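You operate a simulated robot arm through the tools that you are given. There is no shell and no other tool. Be economical: measure what you need, move in short steps, check, and stop when the job is done.

You run a simulated robot arm. Do the job below in one go: nothing can be reset, and whatever is moved stays where it is left.

TASK
Put things in order on the free end of the island top. At the end: the beige round brush stands on top of the blue speckled block; the gold watch stands where the green bottle (marked "CITRUS") stood; the black cup stands where the gold watch stood; the green bottle is on the white dish; whatever was shut is shut again. Leave all else as you found it, and nothing knocked over.

The check looks at the end state, three seconds after you hand in, the way a careful person would. Anything else that was tipped, shoved, dropped, spilled or broken makes it a failure.

THE ROBOT
A 6-joint arm with a two-finger parallel gripper, fixed in place. Base frame: the origin is at the foot of the arm, x ahead of it, y to its left, z up; the work surface is at about z = 0. Readings come in cm, degrees, newtons and seconds.
With the tool pointing down near the work surface it reaches from about 18 to 46 cm from the base axis. Its first joint turns from -70.0 to 70.0 degrees. Payload 1.9 kg.
Tool frame: the origin (TCP) lies between the finger pads and is the grasp point; the fingertips stand 2.3 cm ahead of it; z points along the fingers, y is the line along which they close. Largest opening 9.4 cm; finger width 3.8, thickness 1; the body of the gripper, 5.4 by 9.6 cm, starts 3.9 cm behind the TCP.
Orientation is that of the tool frame in the base frame, as a unit quaternion [w, x, y, z]. With the fingers straight down and closing along the base's y, the tool's x points along the base's -x, its y along +y and its z along -z.

THE INTERFACE
- The arm moves only by the tool step_arm. Its arguments are lists of equal length, an entry for each row: "grip": the finger opening in m, from 0 to 0.094; "delta_pos": the shift along the tool's x, y, z in m, a list of three; "rot": the turn, a rotation vector about the tool's x, y, z in degrees, a list of three. In form: {"grip": [grip, ...], "delta_pos": [[x, y, z], ...], "rot": [[ax, ay, az], ...]}. A call has 1 to 10 rows; each row is the pose to reach, as a shift and turn from the pose commanded when the call began, along the tool's axes at that moment. Each row takes 0.2 s and may step no farther than 5 cm and 8.6 degrees from the row before; otherwise, or with a gripper value out of range, the whole call is refused. A pose out of reach is approached as far as the arm can. The call stops where the force on the tool passes 40 N (or 10 N more than at its start, if that is more) or the arm is blocked; 0.2 s more then pass. Each finger travels about 10.8 cm/s and halts on what it meets, pressing with about 23 N; the grip force reading is that of the motor and also rises with nothing between the fingers. The clock runs only during rows and for 0.2 s after the last one: add rows that repeat a pose to give the fingers time. The reply holds the time, the measured pose of the TCP, the force on the tool along the base axes, the opening and the grip force, in the units named above and with some noise.
- Cameras (640 x 400 px; columns grow to the right, rows downward): "scene" is fixed at [6.58, 32.36, 44.68]; the picture's right is [-0.57, -0.82, 0.00], its down [-0.37, 0.26, -0.89] and it looks along [0.73, -0.51, -0.45] (base axes); focal length 229 px, centre (320, 200). "wrist" rides on the gripper at [8.6, 1.6, -7.5] in the tool frame; the picture's right is [-0.18, 0.98, 0.00], its down [-0.58, -0.11, -0.81] and it looks along [-0.79, -0.15, 0.59] (tool axes); focal length 243 px, centre (320, 200).
- grab_frame(camera): a new picture of that camera. It takes no simulated time.
- probe_pixels(camera, pixels): for up to 12 pixels [column, row] of the newest picture of that camera ("zoom" is the newest enlarged one), the place [x, y, z] in the base frame of the surface seen there, good to about 0.3 cm, but the place of the scene camera against the robot may be out by one fixed shift of up to 1.8 cm in any direction. It takes no simulated time.
- inspect(camera, box): a new picture of the part [left, top, right, bottom] of that camera's present view, enlarged. It takes no simulated time.
- finish_job(): hands the job in; it is judged then, once.

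Go step by step. Measure first, check grasps and placings, and put right what went wrong. The budget is 80 turns and 38 pictures, counting those below and the enlarged ones. Unless the task says otherwise, let go and move clear before handing in, and close with one line.

The tools are called after ">>>" as a command line: name --argument value ..., lists and objects as JSON in quotes. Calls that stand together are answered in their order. step_arm: Moves the arm, as the interface text tells. Its arguments: {"type":"object","properties":{"grip":{"type":"array","items":{"type":"number"}},"delta_pos":{"type":"array","items":{"type":"array","items":{"type":"number"}}},"rot":{"type":"array","items":{"type":"array","items":{"type":"number"}}}},"required":["grip","delta_pos","rot"]} The other tools are called the same way: grab_frame (camera) takes a picture; probe_pixels (camera, pixels) gives the place of the surface under pixels of a picture; inspect (camera, box) takes an enlarged picture of a part of a camera's view; finish_job () hands the job in.

At the start:

```text
time_s: 0.0
tcp_pos: [24.83, 5.98, 33.0]
orientation: [0.0, 0.0, 1.0, 0.001]
force: [-0.6, -0.6, 0.1]
finger_gap: 9.43
finger_force: 0.1
```

scene: 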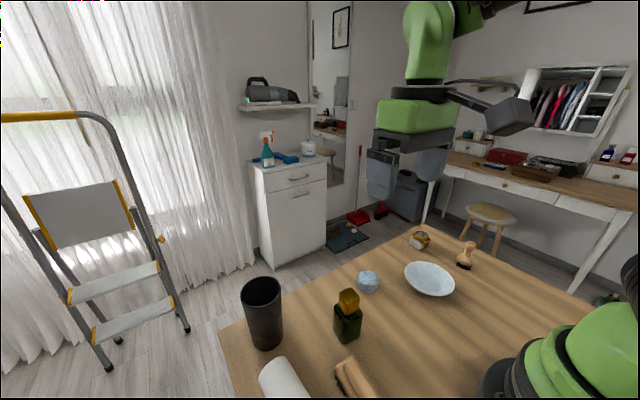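
wrist: 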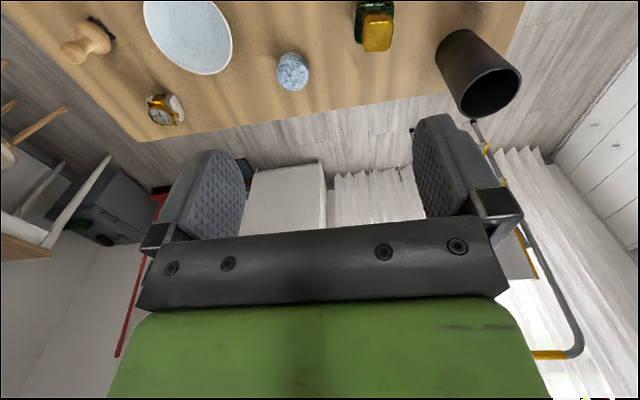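

The start pictures show the cup (263,310), bottle (348,315), block (369,281), dish (430,279), watch (420,239) and brush (466,256). I'll enlarge both views to see the details.

>>> inspect --camera "scene" --box '[220, 220, 500, 395]'

>>> inspect --camera "wrist" --box '[40, 0, 540, 140]'

```text
2.29 times, centred on (360, 308) of scene
```

zoom: 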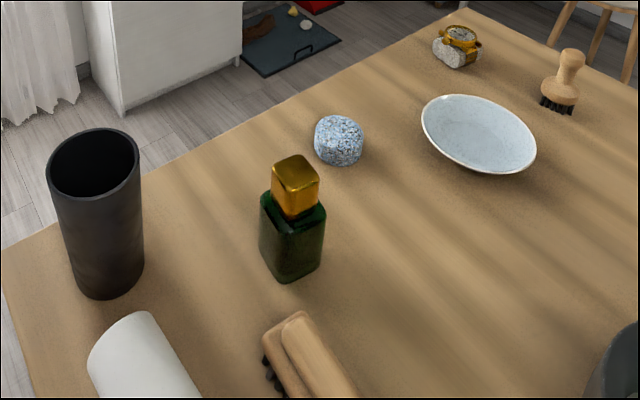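

```text
1.28 times, centred on (290, 70) of wrist
```

zoom: 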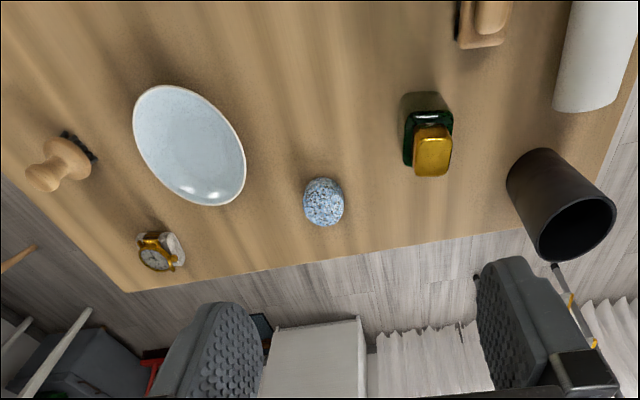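

The wrist view shows every object clearly. I'll probe the tops and bases there, and the same objects in the scene picture to get the scene shift.

>>> probe_pixels --camera "zoom" --pixels '[[432, 155], [418, 100], [408, 150], [448, 130], [324, 200], [318, 185], [188, 145], [137, 120], [243, 180], [155, 258], [172, 247], [45, 178]]'

>>> probe_pixels --camera "wrist" --pixels '[[440, 45], [490, 35], [522, 75], [463, 105], [470, 32], [490, 90], [110, 28], [90, 35], [75, 50], [150, 110], [180, 105], [160, 125]]'

>>> probe_pixels --camera "scene" --pixels '[[349, 296], [345, 335], [369, 276], [430, 280], [263, 280], [244, 290], [283, 290], [265, 320], [421, 236], [417, 245], [468, 245], [464, 262]]'

```text
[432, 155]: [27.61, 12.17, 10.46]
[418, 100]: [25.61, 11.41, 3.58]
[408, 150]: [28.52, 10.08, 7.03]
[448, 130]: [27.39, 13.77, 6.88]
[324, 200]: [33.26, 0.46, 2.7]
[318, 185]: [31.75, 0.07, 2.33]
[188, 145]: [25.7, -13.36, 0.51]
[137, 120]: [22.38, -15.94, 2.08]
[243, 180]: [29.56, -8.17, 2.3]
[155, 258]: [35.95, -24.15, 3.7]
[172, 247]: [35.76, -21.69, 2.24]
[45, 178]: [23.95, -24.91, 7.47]
```

```text
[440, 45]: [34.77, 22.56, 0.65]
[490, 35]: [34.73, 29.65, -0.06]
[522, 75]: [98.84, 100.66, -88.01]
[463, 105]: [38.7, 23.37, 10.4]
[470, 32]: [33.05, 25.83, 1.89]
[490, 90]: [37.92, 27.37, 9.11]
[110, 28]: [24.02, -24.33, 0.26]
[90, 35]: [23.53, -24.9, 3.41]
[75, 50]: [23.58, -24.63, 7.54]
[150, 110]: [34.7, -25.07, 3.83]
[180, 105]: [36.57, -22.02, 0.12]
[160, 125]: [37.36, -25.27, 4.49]
```

```text
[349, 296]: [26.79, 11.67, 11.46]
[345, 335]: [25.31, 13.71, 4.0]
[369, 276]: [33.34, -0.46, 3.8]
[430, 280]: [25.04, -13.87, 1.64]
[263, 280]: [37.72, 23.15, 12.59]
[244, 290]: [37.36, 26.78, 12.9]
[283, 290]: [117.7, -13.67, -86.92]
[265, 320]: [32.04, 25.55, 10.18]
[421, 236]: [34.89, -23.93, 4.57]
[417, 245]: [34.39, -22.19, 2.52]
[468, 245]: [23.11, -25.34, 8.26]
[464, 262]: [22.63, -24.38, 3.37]
```

Positions so far: brush about (23.6,-24.7), block (33,0.3), bottle (27,12), dish (25.7,-13), watch (35.5,-23.5), cup (35,25). The scene camera reads about (-0.7,-0.6,+0.9) off. Next I'll move high above the brush for a closer look.

>>> step_arm --grip '[0.094, 0.094, 0.094, 0.094, 0.094, 0.094, 0.094, 0.094]' --delta_pos '[[0.005, -0.038, 0.014], [0.01, -0.076, 0.028], [0.015, -0.114, 0.042], [0.02, -0.152, 0.056], [0.025, -0.19, 0.07], [0.03, -0.228, 0.084], [0.035, -0.266, 0.098], [0.04, -0.304, 0.112]]' --rot '[[0, 0, 0], [0, 0, 0], [0, 0, 0], [0, 0, 0], [0, 0, 0], [0, 0, 0], [0, 0, 0], [0, 0, 0]]'

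>>> grab_frame --camera "wrist"

```text
time_s: 1.8
tcp_pos: [20.72, -24.35, 21.63]
orientation: [-0.001, -0.001, 1.0, 0.0]
force: [-0.3, -0.9, -0.5]
finger_gap: 9.4
finger_force: 0.1
```

```text
33 pictures are left
```

wrist: 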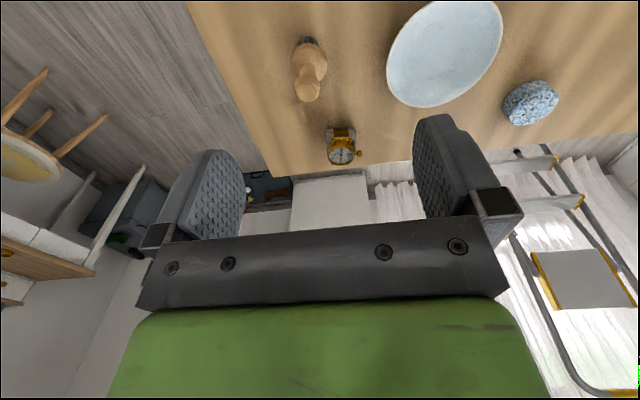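

>>> inspect --camera "wrist" --box '[260, 0, 580, 200]'

>>> probe_pixels --camera "wrist" --pixels '[[307, 90], [295, 80], [318, 85], [310, 60], [301, 62], [320, 62], [310, 40], [387, 60], [503, 30], [440, 5], [420, 106], [445, 50]]'

```text
2.00 times, centred on (420, 100) of wrist
```

zoom: 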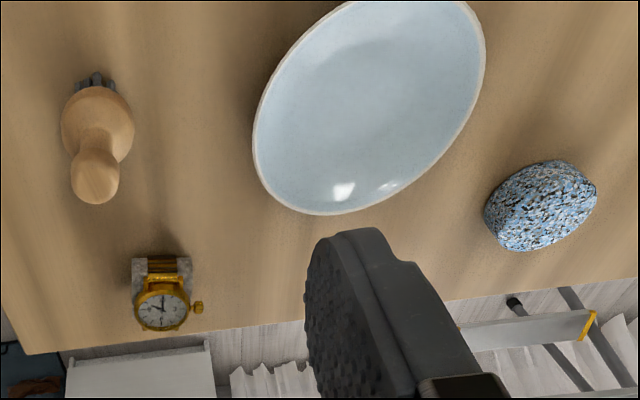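

```text
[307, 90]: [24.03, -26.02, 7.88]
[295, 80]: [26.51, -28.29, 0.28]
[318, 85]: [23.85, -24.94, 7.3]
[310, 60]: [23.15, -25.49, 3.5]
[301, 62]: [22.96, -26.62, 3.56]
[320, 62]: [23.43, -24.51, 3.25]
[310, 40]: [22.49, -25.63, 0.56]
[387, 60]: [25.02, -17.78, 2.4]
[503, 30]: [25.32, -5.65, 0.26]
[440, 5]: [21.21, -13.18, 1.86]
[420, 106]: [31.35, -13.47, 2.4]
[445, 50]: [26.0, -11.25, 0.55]
```

The brush head is at zoom (95,180) and its bell at (98,120). I'll probe their edges, plus the block, watch and dish outlines, more finely.

>>> probe_pixels --camera "zoom" --pixels '[[95, 178], [75, 178], [115, 178], [95, 198], [97, 150], [66, 120], [130, 122], [97, 92], [540, 185], [500, 195], [590, 190], [545, 225]]'

>>> probe_pixels --camera "zoom" --pixels '[[160, 310], [140, 310], [184, 310], [162, 265], [138, 270], [185, 265], [257, 140], [480, 60], [320, 212], [430, 175], [360, 8], [540, 165]]'

```text
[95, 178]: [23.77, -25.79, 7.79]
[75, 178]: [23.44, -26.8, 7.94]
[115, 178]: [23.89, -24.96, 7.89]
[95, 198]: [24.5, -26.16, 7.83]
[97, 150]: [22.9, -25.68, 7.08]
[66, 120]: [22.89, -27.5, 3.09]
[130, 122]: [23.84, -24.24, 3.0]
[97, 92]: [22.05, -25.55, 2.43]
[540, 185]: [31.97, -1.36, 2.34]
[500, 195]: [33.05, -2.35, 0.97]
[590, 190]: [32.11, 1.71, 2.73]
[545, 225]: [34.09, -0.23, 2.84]
```

```text
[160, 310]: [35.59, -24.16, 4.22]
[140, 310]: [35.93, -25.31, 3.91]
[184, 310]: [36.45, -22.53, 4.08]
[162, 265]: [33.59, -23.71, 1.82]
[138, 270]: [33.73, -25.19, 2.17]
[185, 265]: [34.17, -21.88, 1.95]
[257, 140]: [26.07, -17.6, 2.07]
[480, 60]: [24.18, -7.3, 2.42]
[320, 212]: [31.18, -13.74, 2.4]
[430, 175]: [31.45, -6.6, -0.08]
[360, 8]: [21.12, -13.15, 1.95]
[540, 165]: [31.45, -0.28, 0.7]
```

The brush axis is about (23.7,-25.8), with its head about 2.2 cm wide and its top at z≈8. The dish centre is about (26.1,-12.5), radius 5.2, rim at 2.4. Now I'll lower onto the brush head.

>>> step_arm --grip '[0.07, 0.07, 0.07, 0.07, 0.07, 0.07, 0.07]' --delta_pos '[[-0.0298, -0.0145, 0.02], [-0.0298, -0.0145, 0.05], [-0.0298, -0.0145, 0.08], [-0.0298, -0.0145, 0.105], [-0.0298, -0.0145, 0.125], [-0.0298, -0.0145, 0.14], [-0.0298, -0.0145, 0.1443]]' --rot '[[0, 0, 0], [0, 0, 0], [0, 0, 0], [0, 0, 0], [0, 0, 0], [0, 0, 0], [0, 0, 0]]'

>>> grab_frame --camera "wrist"

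```text
time_s: 3.4
tcp_pos: [23.71, -25.8, 7.26]
orientation: [0.001, 0.0, 1.0, 0.0]
force: [-0.6, 0.3, 0.1]
finger_gap: 6.99
finger_force: 0.0
```

```text
31 pictures are left
```

wrist: 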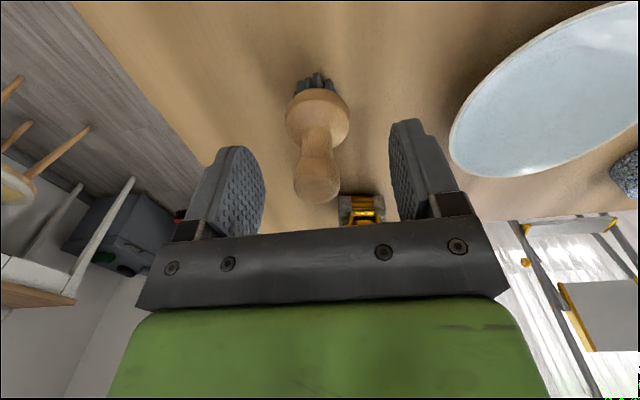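

The brush head at (317,183) sits at the grasp point between the fingers. I'll close the grip.

>>> step_arm --grip '[0.05, 0.03, 0.015, 0.01, 0.01]' --delta_pos '[[0, 0, 0], [0, 0, 0], [0, 0, 0], [0, 0, 0], [0, 0, 0]]' --rot '[[0, 0, 0], [0, 0, 0], [0, 0, 0], [0, 0, 0], [0, 0, 0]]'

```text
time_s: 4.6
tcp_pos: [23.7, -25.78, 7.3]
orientation: [0.0, 0.0, 1.0, 0.0]
force: [-0.1, -0.3, 1.1]
finger_gap: 2.3
finger_force: 22.7
```

The brush is gripped (gap 2.3, force 22.7). I'll lift it straight up and carry it to just short of the block, then look.

>>> step_arm --grip '[0.01, 0.01, 0.01, 0.01, 0.01, 0.01, 0.01, 0.01, 0.01, 0.01]' --delta_pos '[[0, 0, -0.03], [0, 0, -0.07], [0, 0, -0.11], [-0.008, 0.04, -0.127], [-0.016, 0.08, -0.127], [-0.024, 0.12, -0.127], [-0.032, 0.16, -0.127], [-0.04, 0.2, -0.127], [-0.047, 0.235, -0.127], [-0.053, 0.256, -0.127]]' --rot '[[0, 0, 0], [0, 0, 0], [0, 0, 0], [0, 0, 0], [0, 0, 0], [0, 0, 0], [0, 0, 0], [0, 0, 0], [0, 0, 0], [0, 0, 0]]'

>>> inspect --camera "wrist" --box '[200, 0, 440, 240]'

```text
time_s: 6.8
tcp_pos: [28.85, -0.11, 20.02]
orientation: [0.0, -0.001, 1.0, 0.0]
force: [-0.6, 0.8, -0.1]
finger_gap: 2.29
finger_force: 22.9
```

```text
1.67 times, centred on (320, 120) of wrist
```

zoom: 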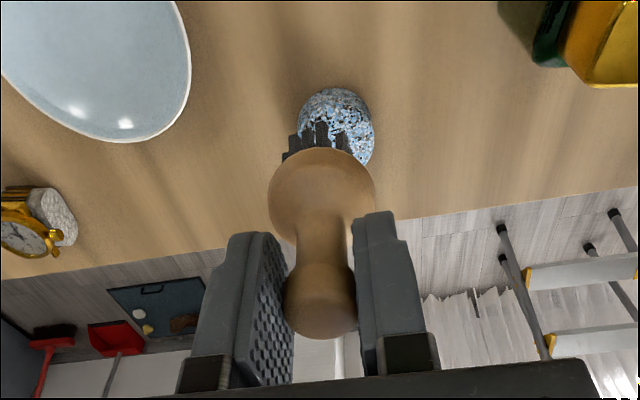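

The brush hides the block here. I'll sidestep 6 cm in +y to see the block clear of it.

>>> step_arm --grip '[0.01, 0.01, 0.01]' --delta_pos '[[0, 0.03, 0], [0, 0.06, 0], [0, 0.06, 0]]' --rot '[[0, 0, 0], [0, 0, 0], [0, 0, 0]]'

>>> inspect --camera "wrist" --box '[180, 0, 380, 200]'

```text
time_s: 7.6
tcp_pos: [29.11, 5.83, 19.92]
orientation: [-0.001, -0.001, 1.0, 0.0]
force: [0.0, -0.1, -0.5]
finger_gap: 2.28
finger_force: 23.1
```

```text
2.00 times, centred on (280, 100) of wrist
```

zoom: 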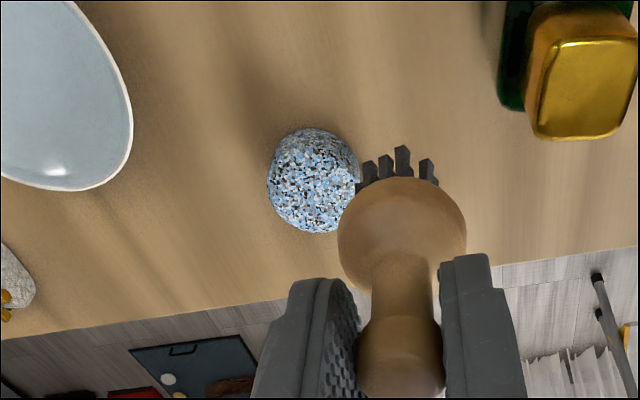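

The block is now clear at zoom (313,182). I'll probe its outline and top.

>>> probe_pixels --camera "zoom" --pixels '[[313, 182], [275, 190], [350, 190], [312, 228], [312, 165], [312, 150], [310, 136], [280, 160], [345, 155], [285, 212], [342, 212], [313, 200]]'

>>> probe_pixels --camera "zoom" --pixels '[[365, 180], [385, 168], [403, 150], [428, 165], [345, 235], [400, 195], [462, 230], [400, 370], [300, 180], [325, 180], [313, 215], [300, 200]]'

```text
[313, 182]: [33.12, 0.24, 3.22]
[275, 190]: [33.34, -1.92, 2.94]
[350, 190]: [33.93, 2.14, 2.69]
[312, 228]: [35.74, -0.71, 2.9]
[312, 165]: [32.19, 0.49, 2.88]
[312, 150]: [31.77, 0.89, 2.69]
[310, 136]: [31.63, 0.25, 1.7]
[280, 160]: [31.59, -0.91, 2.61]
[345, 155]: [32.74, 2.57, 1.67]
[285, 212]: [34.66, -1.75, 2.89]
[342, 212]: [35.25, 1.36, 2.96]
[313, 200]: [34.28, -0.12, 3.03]
```

```text
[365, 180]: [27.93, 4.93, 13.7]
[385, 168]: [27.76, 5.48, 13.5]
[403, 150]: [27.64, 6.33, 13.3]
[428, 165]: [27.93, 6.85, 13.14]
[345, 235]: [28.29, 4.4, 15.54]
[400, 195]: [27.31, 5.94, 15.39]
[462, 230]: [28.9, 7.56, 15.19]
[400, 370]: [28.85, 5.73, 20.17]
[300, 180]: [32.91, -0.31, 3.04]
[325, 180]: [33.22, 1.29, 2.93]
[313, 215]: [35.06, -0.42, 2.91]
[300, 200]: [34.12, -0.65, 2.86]
```

The block top is flat at z≈3.0 with its centre at about (33.65,0.15), and the brush axis matches the TCP. I'll go above the block and hover about 1 cm over it.

>>> step_arm --grip '[0.01, 0.01, 0.01, 0.01, 0.01, 0.01]' --delta_pos '[[-0.023, -0.028, 0], [-0.0452, -0.056, 0.01], [-0.0452, -0.056, 0.04], [-0.0452, -0.056, 0.07], [-0.0452, -0.056, 0.086], [-0.0452, -0.056, 0.086]]' --rot '[[0, 0, 0], [0, 0, 0], [0, 0, 0], [0, 0, 0], [0, 0, 0], [0, 0, 0]]'

>>> inspect --camera "scene" --box '[320, 220, 420, 300]'

>>> inspect --camera "wrist" --box '[240, 40, 400, 200]'

```text
time_s: 9.0
tcp_pos: [33.54, 0.17, 11.54]
orientation: [-0.001, 0.0, 1.0, 0.0]
force: [-0.7, -0.1, -0.5]
finger_gap: 2.26
finger_force: 22.8
```

```text
5.00 times, centred on (370, 260) of scene
```

zoom: 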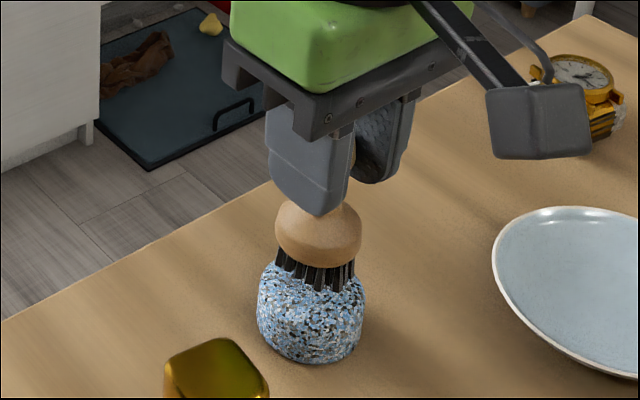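

```text
2.50 times, centred on (320, 120) of wrist
```

zoom: 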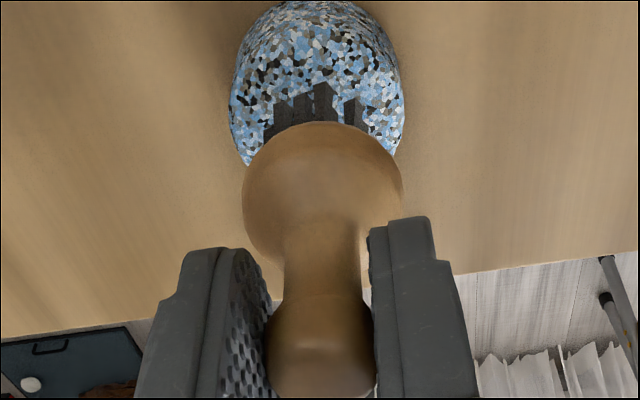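

The brush is centred over the block in both views. I'll lower it slowly and watch the force.

>>> step_arm --grip '[0.01, 0.01, 0.01, 0.01, 0.01]' --delta_pos '[[0, 0, 0.004], [0, 0, 0.008], [0, 0, 0.0095], [0, 0, 0.0105], [0, 0, 0.011]]' --rot '[[0, 0, 0], [0, 0, 0], [0, 0, 0], [0, 0, 0], [0, 0, 0]]'

```text
time_s: 10.2
tcp_pos: [33.48, 0.17, 10.4]
orientation: [0.0, -0.001, 1.0, 0.0]
force: [0.8, -0.3, -1.2]
finger_gap: 2.26
finger_force: 22.9
```

>>> step_arm --grip '[0.01, 0.01]' --delta_pos '[[0, 0, 0.001], [0, 0, 0.002]]' --rot '[[0, 0, 0], [0, 0, 0]]'

>>> inspect --camera "scene" --box '[335, 240, 405, 300]'

```text
time_s: 10.8
tcp_pos: [33.67, 0.32, 10.03]
orientation: [0.0, 0.001, 1.0, 0.0]
force: [-0.1, -0.3, -0.2]
finger_gap: 2.27
finger_force: 23.4
```

```text
6.67 times, centred on (370, 270) of scene
```

zoom: 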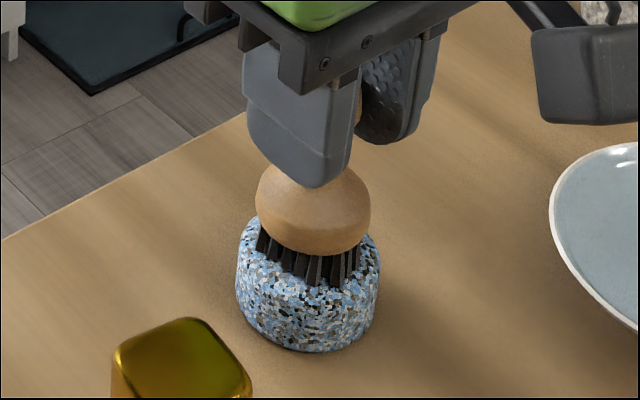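

There's no contact force yet, though the bristles look close. I'll go down another 2 mm in small steps.

>>> step_arm --grip '[0.01, 0.01, 0.01]' --delta_pos '[[0, 0, 0.001], [0, 0, 0.002], [0, 0, 0.002]]' --rot '[[0, 0, 0], [0, 0, 0], [0, 0, 0]]'

```text
time_s: 11.6
tcp_pos: [33.68, 0.27, 9.99]
orientation: [0.001, 0.0, 1.0, -0.001]
force: [-1.1, 1.1, 16.5]
finger_gap: 2.27
finger_force: 23.2
```

There is contact (16.5 N upward). I'll ease up 1 mm, open slowly, then look.

>>> step_arm --grip '[0.01, 0.02, 0.03, 0.045, 0.06, 0.06]' --delta_pos '[[0, 0, -0.001], [0, 0, -0.001], [0, 0, -0.001], [0, 0, -0.001], [0, 0, -0.001], [0, 0, -0.001]]' --rot '[[0, 0, 0], [0, 0, 0], [0, 0, 0], [0, 0, 0], [0, 0, 0], [0, 0, 0]]'

>>> grab_frame --camera "wrist"

```text
time_s: 13.0
tcp_pos: [33.54, 0.25, 10.04]
orientation: [0.0, 0.0, 1.0, 0.0]
force: [-0.1, -1.1, 0.3]
finger_gap: 6.0
finger_force: 0.0
```

```text
25 pictures are left
```

wrist: 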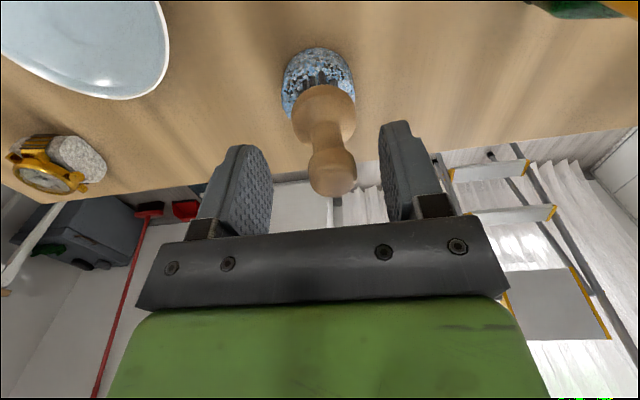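

The brush stands by itself on the block. I'll rise straight up, head toward the bottle, and check both.

>>> step_arm --grip '[0.06, 0.06, 0.06, 0.08, 0.094, 0.094, 0.094, 0.094]' --delta_pos '[[0, 0, -0.02], [0, 0, -0.06], [0, 0, -0.1], [0.02, 0.02, -0.12], [0.05, 0.05, -0.12], [0.08, 0.085, -0.12], [0.1, 0.115, -0.12], [0.1, 0.115, -0.12]]' --rot '[[0, 0, 0], [0, 0, 0], [0, 0, 0], [0, 0, 0], [0, 0, 0], [0, 0, 0], [0, 0, 0], [0, 0, 0]]'

>>> inspect --camera "scene" --box '[300, 220, 420, 340]'

>>> grab_frame --camera "wrist"

```text
time_s: 14.8
tcp_pos: [23.6, 11.79, 21.88]
orientation: [0.0, -0.001, 1.0, 0.0]
force: [0.4, 0.4, -0.1]
finger_gap: 9.4
finger_force: 0.0
```

```text
3.33 times, centred on (360, 280) of scene
```

zoom: 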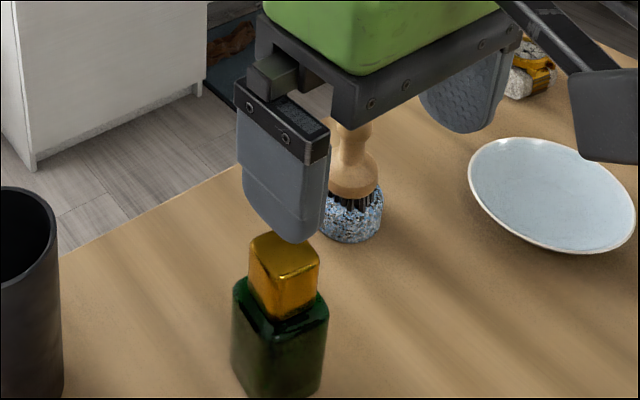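

```text
23 pictures are left
```

wrist: 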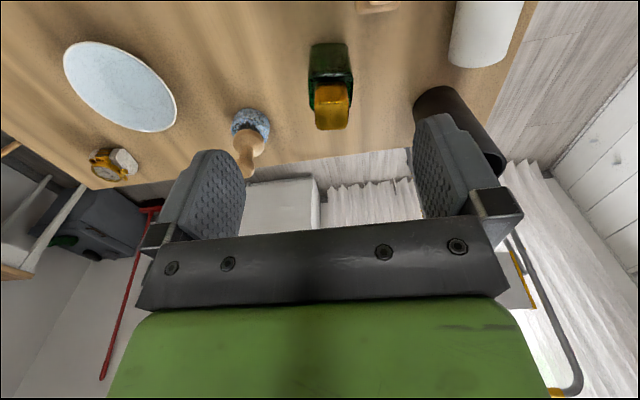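

The brush stands upright on the block. Next I'll probe the bottle: cap (331,110), shoulders and near base edge (328,45).

>>> probe_pixels --camera "wrist" --pixels '[[332, 95], [318, 92], [347, 92], [331, 125], [317, 124], [347, 124], [312, 80], [351, 78], [311, 50], [346, 48], [330, 46], [330, 60]]'

>>> inspect --camera "wrist" --box '[270, 20, 430, 140]'

```text
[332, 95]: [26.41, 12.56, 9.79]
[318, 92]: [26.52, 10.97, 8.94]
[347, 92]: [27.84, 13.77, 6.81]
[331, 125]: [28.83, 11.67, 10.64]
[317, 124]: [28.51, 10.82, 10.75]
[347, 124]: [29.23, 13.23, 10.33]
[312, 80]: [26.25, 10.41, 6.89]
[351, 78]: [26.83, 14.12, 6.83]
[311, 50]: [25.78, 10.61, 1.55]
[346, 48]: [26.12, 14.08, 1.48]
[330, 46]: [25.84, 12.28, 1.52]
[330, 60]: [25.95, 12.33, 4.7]
```

```text
3.33 times, centred on (350, 80) of wrist
```

zoom: 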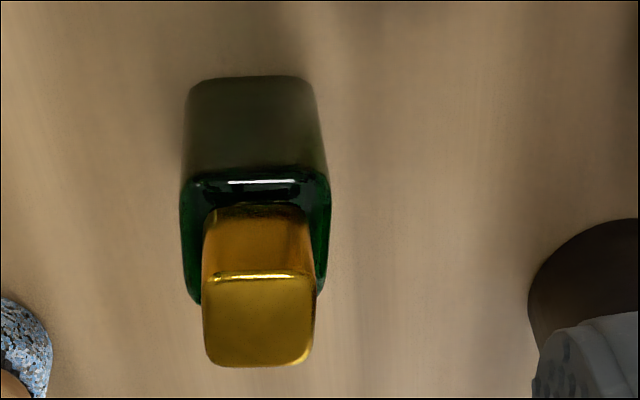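

The bottle body is about 3.9 cm wide, shoulders at z≈6.9, cap top at 10.7, centre about (27.7,12.25), turned about -8°. I'll align the yaw and lower so the pads take the body below the shoulders, with the cap clear of the palm.

>>> step_arm --grip '[0.07, 0.07, 0.07, 0.07, 0.07, 0.07, 0.07]' --delta_pos '[[-0.0407, 0.0062, 0], [-0.0407, 0.0062, 0.03], [-0.0407, 0.0062, 0.07], [-0.0407, 0.0062, 0.105], [-0.0407, 0.0062, 0.13], [-0.0407, 0.0062, 0.1465], [-0.0407, 0.0062, 0.1465]]' --rot '[[0, 0, 4], [0, 0, 8], [0, 0, 8], [0, 0, 8], [0, 0, 8], [0, 0, 8], [0, 0, 8]]'

>>> grab_frame --camera "wrist"

```text
time_s: 16.4
tcp_pos: [27.56, 12.36, 7.31]
orientation: [0.0, 0.07, 0.998, -0.001]
force: [0.0, -1.2, 0.5]
finger_gap: 7.0
finger_force: 0.1
```

```text
21 pictures are left
```

wrist: 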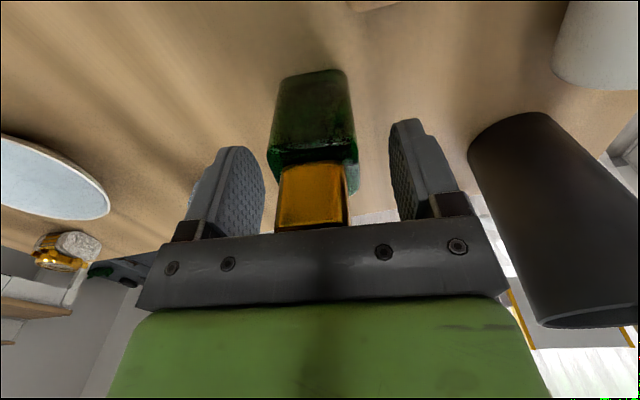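

The bottle is centred between the fingers at (312,170). I'll probe its near face once more to check the yaw before closing.

>>> probe_pixels --camera "wrist" --pixels '[[284, 100], [346, 100], [284, 120], [348, 120], [280, 140], [350, 140], [283, 185], [342, 185], [272, 160], [355, 165], [285, 220], [340, 220]]'

```text
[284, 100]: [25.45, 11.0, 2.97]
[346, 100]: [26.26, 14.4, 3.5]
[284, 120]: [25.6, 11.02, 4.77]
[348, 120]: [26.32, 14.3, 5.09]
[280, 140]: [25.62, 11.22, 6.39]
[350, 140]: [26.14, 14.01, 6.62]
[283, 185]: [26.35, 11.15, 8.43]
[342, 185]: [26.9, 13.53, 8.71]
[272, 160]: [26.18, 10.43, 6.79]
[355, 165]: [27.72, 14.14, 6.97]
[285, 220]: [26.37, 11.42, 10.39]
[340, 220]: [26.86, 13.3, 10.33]
```

The face is turned about -12.5°, so I'll add 4.5° of yaw and then close.

>>> step_arm --grip '[0.07, 0.07, 0.055, 0.04, 0.03, 0.03, 0.03]' --delta_pos '[[0, 0, 0], [0, 0, 0], [0, 0, 0], [0, 0, 0], [0, 0, 0], [0, 0, 0], [0, 0, 0]]' --rot '[[0, 0, 4.5], [0, 0, 4.5], [0, 0, 4.5], [0, 0, 4.5], [0, 0, 4.5], [0, 0, 4.5], [0, 0, 4.5]]'

```text
time_s: 18.0
tcp_pos: [27.63, 12.46, 7.42]
orientation: [0.0, 0.109, 0.994, 0.0]
force: [1.6, -1.0, -0.1]
finger_gap: 4.49
finger_force: 23.1
```

The bottle is gripped (gap 4.49, 23 N). I'll lift 12 cm and carry it over the dish centre (26.1,-12.5).

>>> step_arm --grip '[0.03, 0.03, 0.03, 0.03, 0.03, 0.03, 0.03, 0.03, 0.03, 0.03]' --delta_pos '[[0, 0, -0.02], [0, 0, -0.06], [0, 0, -0.1], [-0.002, -0.02, -0.12], [-0.009, -0.06, -0.12], [-0.0165, -0.107, -0.12], [-0.024, -0.155, -0.12], [-0.031, -0.2, -0.12], [-0.0378, -0.245, -0.12], [-0.0378, -0.245, -0.12]]' --rot '[[0, 0, 0], [0, 0, 0], [0, 0, 0], [0, 0, 0], [0, 0, 0], [0, 0, 0], [0, 0, 0], [0, 0, 0], [0, 0, 0], [0, 0, 0]]'

>>> grab_frame --camera "wrist"

```text
time_s: 20.2
tcp_pos: [25.79, -12.43, 19.27]
orientation: [0.0, 0.108, 0.994, -0.001]
force: [0.6, 0.4, -3.3]
finger_gap: 4.48
finger_force: 22.9
```

```text
20 pictures are left
```

wrist: 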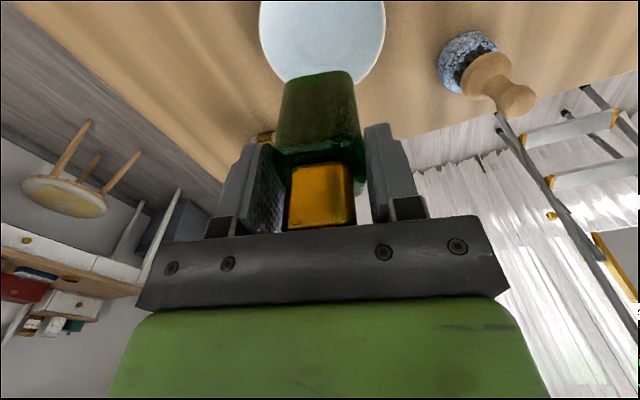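

The bottle hangs upright over the dish. I'll lower it to just above the dish floor.

>>> step_arm --grip '[0.03, 0.03, 0.03, 0.03, 0.03, 0.03, 0.03]' --delta_pos '[[0, 0, 0.03], [0, 0, 0.065], [0, 0, 0.09], [0, 0, 0.105], [0, 0, 0.109], [0, 0, 0.112], [0, 0, 0.112]]' --rot '[[0, 0, 0], [0, 0, 0], [0, 0, 0], [0, 0, 0], [0, 0, 0], [0, 0, 0], [0, 0, 0]]'

>>> inspect --camera "scene" --box '[370, 220, 490, 310]'

```text
time_s: 21.8
tcp_pos: [26.0, -12.45, 8.24]
orientation: [0.0, 0.109, 0.994, 0.0]
force: [0.2, 0.8, -2.6]
finger_gap: 4.49
finger_force: 22.4
```

```text
4.44 times, centred on (430, 265) of scene
```

zoom: 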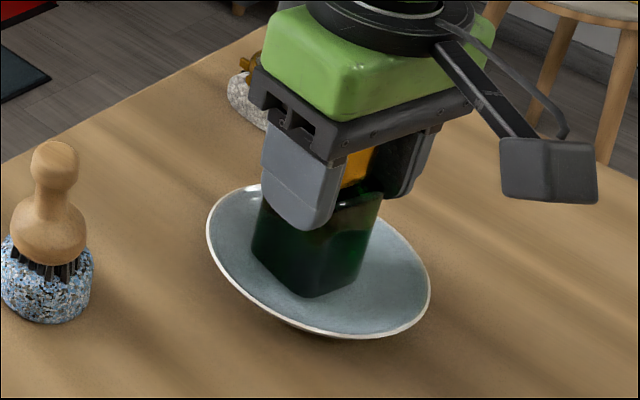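

The bottle is just above the dish and centred. I'll lower in 1 mm steps until it touches.

>>> step_arm --grip '[0.03, 0.03, 0.03]' --delta_pos '[[0, 0, 0.001], [0, 0, 0.002], [0, 0, 0.002]]' --rot '[[0, 0, 0], [0, 0, 0], [0, 0, 0]]'

```text
time_s: 22.6
tcp_pos: [25.96, -12.29, 8.01]
orientation: [0.0, 0.109, 0.994, 0.0]
force: [0.1, -0.5, -2.9]
finger_gap: 4.45
finger_force: 22.8
```

>>> step_arm --grip '[0.03, 0.03, 0.03]' --delta_pos '[[0, 0, 0.001], [0, 0, 0.002], [0, 0, 0.002]]' --rot '[[0, 0, 0], [0, 0, 0], [0, 0, 0]]'

```text
time_s: 23.4
tcp_pos: [25.98, -12.34, 7.98]
orientation: [0.001, 0.109, 0.994, 0.0]
force: [-4.4, 2.7, 23.0]
finger_gap: 4.49
finger_force: 22.6
```

It made contact (23 N). I'll ease up 1 mm and release slowly.

>>> step_arm --grip '[0.03, 0.03, 0.045, 0.055, 0.065, 0.07, 0.07]' --delta_pos '[[0, 0, -0.001], [0, 0, -0.0012], [0, 0, -0.0012], [0, 0, -0.0012], [0, 0, -0.0012], [0, 0, -0.0012], [0, 0, -0.0012]]' --rot '[[0, 0, 0], [0, 0, 0], [0, 0, 0], [0, 0, 0], [0, 0, 0], [0, 0, 0], [0, 0, 0]]'

>>> inspect --camera "scene" --box '[370, 220, 490, 310]'

```text
time_s: 25.0
tcp_pos: [25.97, -12.38, 7.78]
orientation: [-0.001, 0.11, 0.994, 0.0]
force: [-0.1, -0.4, -0.9]
finger_gap: 7.04
finger_force: 0.0
```

```text
4.44 times, centred on (430, 265) of scene
```

zoom: 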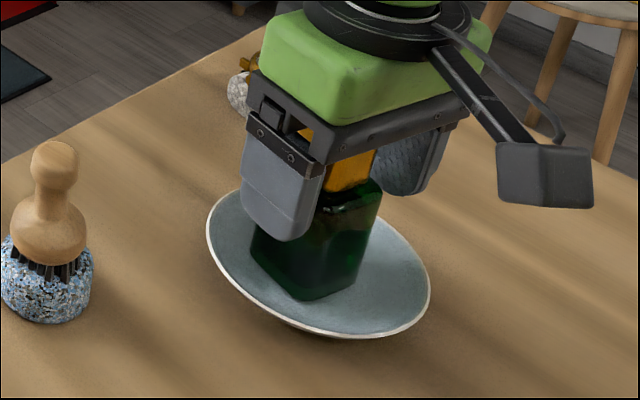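

The bottle stands on the dish, released. I'll rise, turn the yaw back, and go over toward the watch for a close look.

>>> step_arm --grip '[0.07, 0.07, 0.07, 0.08, 0.094, 0.094, 0.094, 0.094]' --delta_pos '[[0, 0, -0.02], [0, 0, -0.06], [0, 0, -0.1], [-0.01, -0.01, -0.13], [-0.035, -0.04, -0.13], [-0.06, -0.07, -0.12], [-0.0815, -0.0905, -0.12], [-0.0815, -0.0905, -0.12]]' --rot '[[0, 0, 0], [0, 0, 0], [0, 0, 0], [0, 0, -4], [0, 0, -8], [0, 0, -12.5], [0, 0, -12.5], [0, 0, -12.5]]'

>>> inspect --camera "wrist" --box '[200, 0, 440, 150]'

```text
time_s: 26.8
tcp_pos: [32.1, -23.0, 19.87]
orientation: [0.0, 0.0, 1.0, 0.0]
force: [-0.2, -0.4, -0.4]
finger_gap: 9.36
finger_force: 0.1
```

```text
2.67 times, centred on (320, 75) of wrist
```

zoom: 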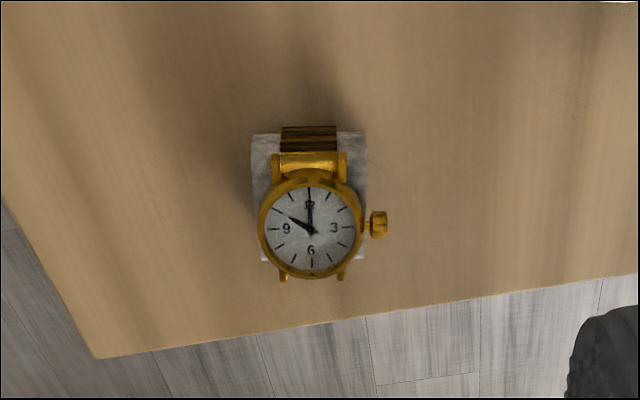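

The watch sits on a small grey cushion with its crown toward +y (379,224). I'll probe its shape.

>>> probe_pixels --camera "zoom" --pixels '[[311, 230], [311, 180], [311, 275], [262, 225], [355, 225], [379, 216], [379, 232], [309, 160], [308, 130], [258, 140], [360, 140], [284, 278]]'

>>> probe_pixels --camera "zoom" --pixels '[[256, 180], [364, 180], [256, 155], [363, 158], [361, 255], [263, 258], [340, 278], [308, 122], [255, 136], [364, 135], [345, 165], [278, 165]]'

>>> inspect --camera "scene" --box '[390, 215, 450, 260]'

```text
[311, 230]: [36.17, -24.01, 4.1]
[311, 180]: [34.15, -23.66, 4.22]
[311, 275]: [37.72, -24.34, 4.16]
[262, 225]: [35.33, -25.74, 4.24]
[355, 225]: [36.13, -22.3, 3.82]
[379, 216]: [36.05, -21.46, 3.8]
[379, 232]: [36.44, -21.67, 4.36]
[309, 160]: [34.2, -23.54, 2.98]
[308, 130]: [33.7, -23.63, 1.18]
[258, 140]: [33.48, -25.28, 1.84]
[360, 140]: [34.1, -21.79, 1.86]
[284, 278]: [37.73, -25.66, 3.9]
```

```text
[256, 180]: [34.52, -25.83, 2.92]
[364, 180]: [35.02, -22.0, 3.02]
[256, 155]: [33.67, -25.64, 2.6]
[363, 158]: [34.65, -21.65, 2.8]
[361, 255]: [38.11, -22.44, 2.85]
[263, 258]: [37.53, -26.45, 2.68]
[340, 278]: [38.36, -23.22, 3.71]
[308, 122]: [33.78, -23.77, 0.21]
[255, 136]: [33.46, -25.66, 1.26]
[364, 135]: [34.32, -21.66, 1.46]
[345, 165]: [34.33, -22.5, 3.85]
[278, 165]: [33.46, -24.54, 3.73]
```

```text
8.89 times, centred on (420, 238) of scene
```

zoom: 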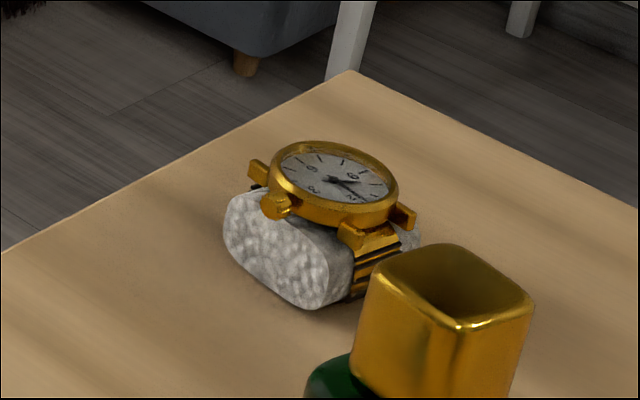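

The cushion centre is about (35.9,-24.05), 3.2 high, turned about -11°, and the crown sticks out on the +y side. I'll turn the gripper 79° so it closes along the strap direction and avoids the crown, and go to a hover.

>>> step_arm --grip '[0.094, 0.094, 0.094, 0.094, 0.094, 0.094, 0.094, 0.094, 0.094, 0.094]' --delta_pos '[[-0.004, -0.001, 0], [-0.008, -0.002, 0], [-0.012, -0.003, 0.005], [-0.016, -0.004, 0.01], [-0.02, -0.005, 0.02], [-0.024, -0.006, 0.03], [-0.028, -0.007, 0.04], [-0.032, -0.008, 0.05], [-0.036, -0.0095, 0.065], [-0.0385, -0.0105, 0.08]]' --rot '[[0, 0, -7.9], [0, 0, -15.8], [0, 0, -23.7], [0, 0, -31.6], [0, 0, -39.5], [0, 0, -47.4], [0, 0, -55.3], [0, 0, -63.2], [0, 0, -71.1], [0, 0, -79]]'

>>> grab_frame --camera "wrist"

```text
time_s: 29.0
tcp_pos: [35.87, -24.0, 11.9]
orientation: [0.0, -0.637, 0.771, 0.0]
force: [-0.1, 0.0, -0.7]
finger_gap: 9.41
finger_force: 0.0
```

```text
15 pictures are left
```

wrist: 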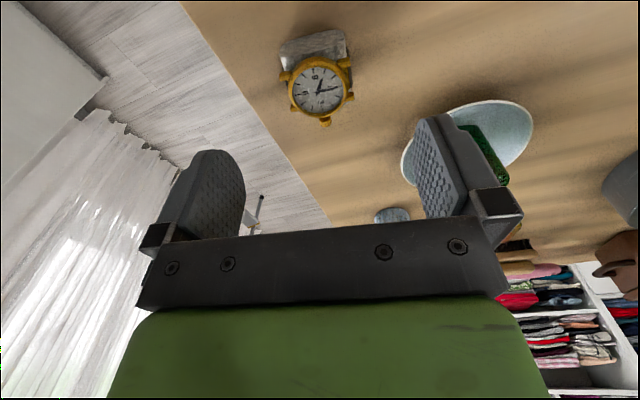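

The watch shows at (317,88), roughly centred between the fingers. I'll probe its strap sides for centring.

>>> probe_pixels --camera "wrist" --pixels '[[318, 90], [292, 88], [347, 88], [284, 76], [351, 64], [283, 50], [345, 35], [285, 62], [348, 48], [315, 55], [325, 121], [312, 40]]'

```text
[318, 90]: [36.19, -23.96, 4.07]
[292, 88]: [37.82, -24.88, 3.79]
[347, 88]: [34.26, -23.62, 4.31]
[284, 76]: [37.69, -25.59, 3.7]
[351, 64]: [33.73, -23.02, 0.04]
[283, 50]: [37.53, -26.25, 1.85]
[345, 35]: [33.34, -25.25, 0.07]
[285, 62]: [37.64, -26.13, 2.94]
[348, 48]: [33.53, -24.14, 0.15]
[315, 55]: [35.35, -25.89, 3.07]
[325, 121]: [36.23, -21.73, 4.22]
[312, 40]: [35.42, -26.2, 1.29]
```

The centre is confirmed at about (35.9,-24.0). I'll lower to z≈2.9 with the fingers wide open.

>>> step_arm --grip '[0.094, 0.094, 0.094, 0.094, 0.094, 0.094]' --delta_pos '[[0, 0, 0.03], [0, 0, 0.055], [0, 0, 0.075], [0, 0, 0.085], [0, 0, 0.09], [0, 0, 0.09]]' --rot '[[0, 0, 0], [0, 0, 0], [0, 0, 0], [0, 0, 0], [0, 0, 0], [0, 0, 0]]'

>>> grab_frame --camera "wrist"

```text
time_s: 30.4
tcp_pos: [36.08, -24.11, 2.83]
orientation: [0.0, -0.636, 0.772, 0.001]
force: [0.4, 0.3, 0.2]
finger_gap: 9.41
finger_force: 0.1
```

```text
14 pictures are left
```

wrist: 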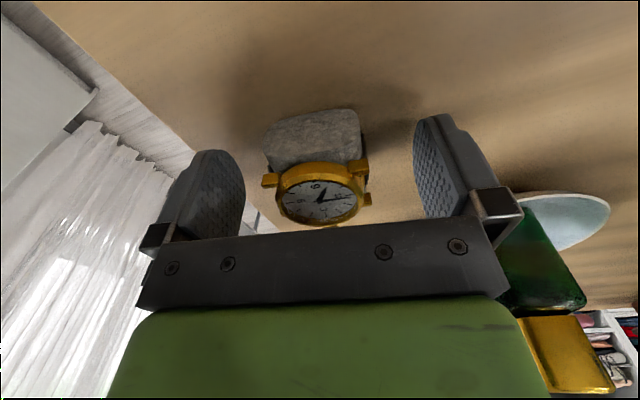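

The watch lies squarely between the fingers. I'll close gently.

>>> step_arm --grip '[0.08, 0.07, 0.06, 0.05, 0.045, 0.04, 0.035, 0.035, 0.035]' --delta_pos '[[0, 0, 0], [0, 0, 0], [0, 0, 0], [0, 0, 0], [0, 0, 0], [0, 0, 0], [0, 0, 0], [0, 0, 0], [0, 0, 0]]' --rot '[[0, 0, 0], [0, 0, 0], [0, 0, 0], [0, 0, 0], [0, 0, 0], [0, 0, 0], [0, 0, 0], [0, 0, 0], [0, 0, 0]]'

```text
time_s: 32.4
tcp_pos: [35.91, -24.05, 2.81]
orientation: [0.0, -0.636, 0.772, 0.0]
force: [-1.3, 0.4, 2.8]
finger_gap: 4.78
finger_force: 23.1
```

The watch is gripped (gap 4.78, 23 N). I'll lift it 14 cm and carry it toward the bottle's old spot.

>>> step_arm --grip '[0.035, 0.035, 0.035, 0.035, 0.035, 0.035, 0.035, 0.035, 0.035, 0.035]' --delta_pos '[[0, 0, -0.02], [0, 0, -0.06], [0, 0, -0.1], [0, 0, -0.14], [-0.03, 0.013, -0.14], [-0.07, 0.031, -0.14], [-0.11, 0.0485, -0.14], [-0.15, 0.066, -0.14], [-0.19, 0.0835, -0.14], [-0.22, 0.0967, -0.14]]' --rot '[[0, 0, 0], [0, 0, 0], [0, 0, 0], [0, 0, 0], [0, 0, 0], [0, 0, 0], [0, 0, 0], [0, 0, 0], [0, 0, 0], [0, 0, 0]]'

```text
time_s: 34.6
tcp_pos: [30.3, -0.54, 16.94]
orientation: [-0.001, -0.636, 0.772, 0.0]
force: [-0.3, -0.1, -1.8]
finger_gap: 4.78
finger_force: 23.2
```

The watch is still held. I'll finish the traverse to (27.7,12.3) and lower to just above the table.

>>> step_arm --grip '[0.035, 0.035, 0.035, 0.035, 0.035, 0.035, 0.035, 0.035, 0.035]' --delta_pos '[[-0.04, 0.0176, 0], [-0.08, 0.0352, 0], [-0.11, 0.048, 0], [-0.1208, 0.0531, 0.01], [-0.1208, 0.0531, 0.05], [-0.1208, 0.0531, 0.09], [-0.1208, 0.0531, 0.12], [-0.1208, 0.0531, 0.132], [-0.1208, 0.0531, 0.132]]' --rot '[[0, 0, 0], [0, 0, 0], [0, 0, 0], [0, 0, 0], [0, 0, 0], [0, 0, 0], [0, 0, 0], [0, 0, 0], [0, 0, 0]]'

>>> inspect --camera "scene" --box '[280, 250, 420, 370]'

```text
time_s: 36.6
tcp_pos: [27.7, 12.5, 3.8]
orientation: [0.001, -0.636, 0.771, 0.001]
force: [-0.1, -0.4, -2.0]
finger_gap: 4.76
finger_force: 23.2
```

```text
3.33 times, centred on (350, 310) of scene
```

zoom: 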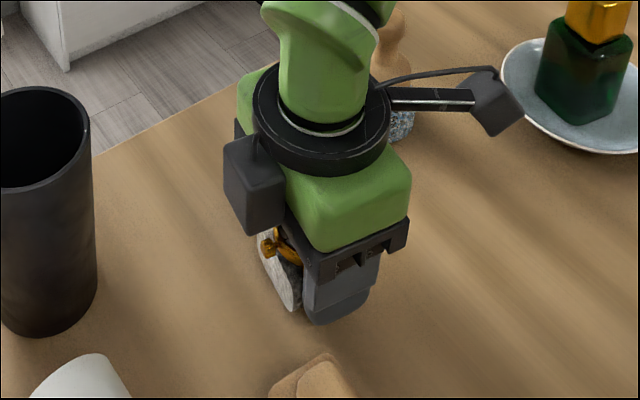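

The watch is about 1 cm above the table at the right spot. I'll lower it gently.

>>> step_arm --grip '[0.035, 0.035, 0.035, 0.035]' --delta_pos '[[0, 0, 0.003], [0, 0, 0.005], [0, 0, 0.006], [0, 0, 0.006]]' --rot '[[0, 0, 0], [0, 0, 0], [0, 0, 0], [0, 0, 0]]'

```text
time_s: 37.6
tcp_pos: [27.69, 12.28, 3.14]
orientation: [0.0, -0.636, 0.772, 0.0]
force: [-0.3, -0.2, -1.4]
finger_gap: 4.81
finger_force: 22.4
```

>>> step_arm --grip '[0.035, 0.035, 0.035, 0.035]' --delta_pos '[[0, 0, 0.001], [0, 0, 0.002], [0, 0, 0.003], [0, 0, 0.003]]' --rot '[[0, 0, 0], [0, 0, 0], [0, 0, 0], [0, 0, 0]]'

```text
time_s: 38.6
tcp_pos: [27.72, 12.36, 2.8]
orientation: [0.0, -0.636, 0.772, 0.0]
force: [-8.7, -4.8, 34.2]
finger_gap: 4.82
finger_force: 23.5
```

Firm contact (34 N). I'll ease up 1.5 mm, then open slowly.

>>> step_arm --grip '[0.035, 0.035, 0.05, 0.06, 0.07, 0.08, 0.09, 0.09]' --delta_pos '[[0, 0, -0.001], [0, 0, -0.0015], [0, 0, -0.0015], [0, 0, -0.0015], [0, 0, -0.0015], [0, 0, -0.0015], [0, 0, -0.0015], [0, 0, -0.0015]]' --rot '[[0, 0, 0], [0, 0, 0], [0, 0, 0], [0, 0, 0], [0, 0, 0], [0, 0, 0], [0, 0, 0], [0, 0, 0]]'

>>> grab_frame --camera "wrist"

```text
time_s: 40.4
tcp_pos: [27.76, 12.29, 3.06]
orientation: [0.0, -0.636, 0.772, 0.0]
force: [-0.1, 0.2, 0.1]
finger_gap: 9.0
finger_force: 0.1
```

```text
12 pictures are left
```

wrist: 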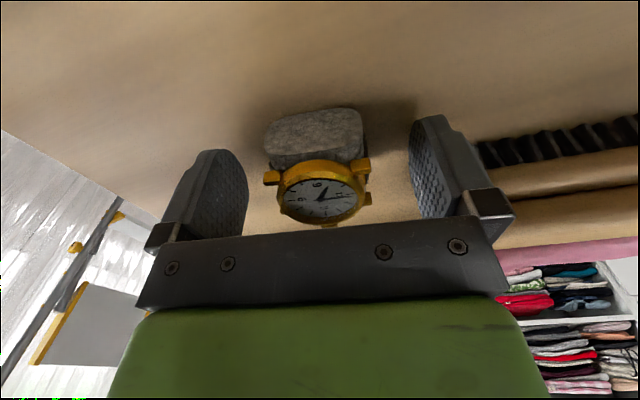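

The watch stands properly where the bottle was. I'll rise straight up, turn back the yaw and head toward the cup.

>>> step_arm --grip '[0.09, 0.09, 0.09, 0.09, 0.09, 0.094, 0.094, 0.094, 0.094, 0.094]' --delta_pos '[[0, 0, -0.02], [0, 0, -0.06], [0, 0, -0.1], [0, 0, -0.15], [-0.01, 0, -0.19], [-0.03, 0.005, -0.19], [-0.055, 0.01, -0.19], [-0.08, 0.0145, -0.19], [-0.1, 0.017, -0.19], [-0.1155, 0.0194, -0.19]]' --rot '[[0, 0, 0], [0, 0, 0], [0, 0, 0], [0, 0, 7.9], [0, 0, 15.8], [0, 0, 23.7], [0, 0, 31.6], [0, 0, 39.5], [0, 0, 47.4], [0, 0, 55.3]]'

>>> step_arm --grip '[0.094, 0.094, 0.094, 0.094]' --delta_pos '[[0, 0, 0], [0, 0, 0], [0, 0, 0], [0, 0, 0]]' --rot '[[0, 0, 7.9], [0, 0, 15.8], [0, 0, 23.7], [0, 0, 23.7]]'

>>> grab_frame --camera "wrist"

```text
time_s: 42.6
tcp_pos: [28.02, 24.07, 21.97]
orientation: [0.001, -0.205, 0.979, 0.0]
force: [0.2, -0.4, 0.4]
finger_gap: 9.4
finger_force: 0.2
```

```text
time_s: 43.6
tcp_pos: [27.89, 23.94, 22.01]
orientation: [0.0, 0.002, 1.0, 0.0]
force: [0.4, 0.8, 0.2]
finger_gap: 9.41
finger_force: 0.0
```

```text
11 pictures are left
```

wrist: 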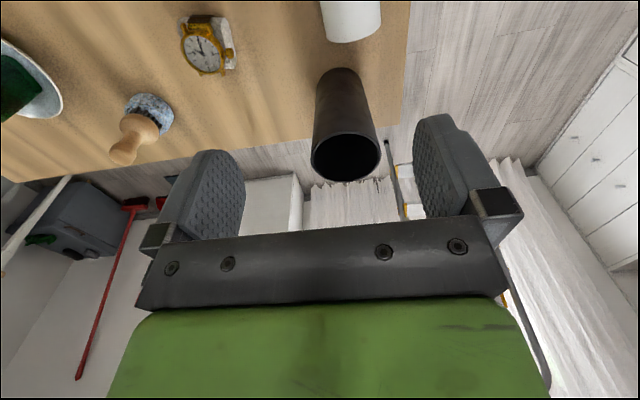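

The cup's rim shows at (345,157) and its near base at (341,72). I'll probe the rim and side.

>>> inspect --camera "wrist" --box '[280, 50, 420, 190]'

>>> probe_pixels --camera "wrist" --pixels '[[313, 158], [378, 152], [344, 135], [348, 181], [341, 72], [318, 85], [363, 83], [340, 100], [320, 138], [373, 135], [333, 178], [364, 174]]'

```text
2.86 times, centred on (350, 120) of wrist
```

zoom: 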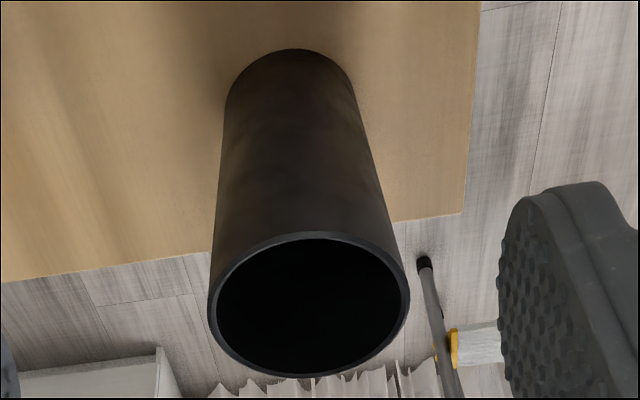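

```text
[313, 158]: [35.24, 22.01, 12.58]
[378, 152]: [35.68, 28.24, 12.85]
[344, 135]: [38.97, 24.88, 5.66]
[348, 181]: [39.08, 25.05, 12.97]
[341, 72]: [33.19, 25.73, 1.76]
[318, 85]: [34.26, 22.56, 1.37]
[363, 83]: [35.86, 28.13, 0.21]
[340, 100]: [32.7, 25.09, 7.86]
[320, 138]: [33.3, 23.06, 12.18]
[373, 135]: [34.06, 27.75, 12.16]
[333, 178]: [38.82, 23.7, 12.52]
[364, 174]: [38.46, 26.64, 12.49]
```

The cup's axis is about (35.8,25.15), diameter 6.5, height 12.8. I'll go over it and lower to z≈9.9, wide open.

>>> step_arm --grip '[0.094, 0.094, 0.094, 0.094, 0.094, 0.094, 0.094, 0.094]' --delta_pos '[[-0.04, 0.006, 0], [-0.078, 0.0115, 0], [-0.078, 0.0115, 0.02], [-0.078, 0.0115, 0.05], [-0.078, 0.0115, 0.08], [-0.078, 0.0115, 0.105], [-0.078, 0.0115, 0.121], [-0.078, 0.0115, 0.121]]' --rot '[[0, 0, 0], [0, 0, 0], [0, 0, 0], [0, 0, 0], [0, 0, 0], [0, 0, 0], [0, 0, 0], [0, 0, 0]]'

>>> grab_frame --camera "wrist"

```text
time_s: 45.4
tcp_pos: [35.7, 25.07, 9.92]
orientation: [0.0, 0.0, 1.0, 0.0]
force: [0.6, -0.4, 0.6]
finger_gap: 9.42
finger_force: 0.1
```

```text
9 pictures are left
```

wrist: 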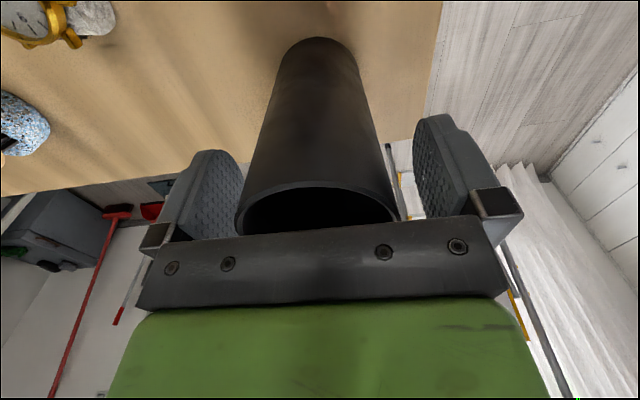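

The cup is between the fingers. I'll close slowly.

>>> step_arm --grip '[0.085, 0.078, 0.072, 0.066, 0.06, 0.055, 0.055, 0.055]' --delta_pos '[[0, 0, 0], [0, 0, 0], [0, 0, 0], [0, 0, 0], [0, 0, 0], [0, 0, 0], [0, 0, 0], [0, 0, 0]]' --rot '[[0, 0, 0], [0, 0, 0], [0, 0, 0], [0, 0, 0], [0, 0, 0], [0, 0, 0], [0, 0, 0], [0, 0, 0]]'

```text
time_s: 47.2
tcp_pos: [35.83, 25.11, 10.05]
orientation: [0.001, 0.0, 1.0, 0.0]
force: [0.6, 1.0, 0.3]
finger_gap: 6.68
finger_force: 23.0
```

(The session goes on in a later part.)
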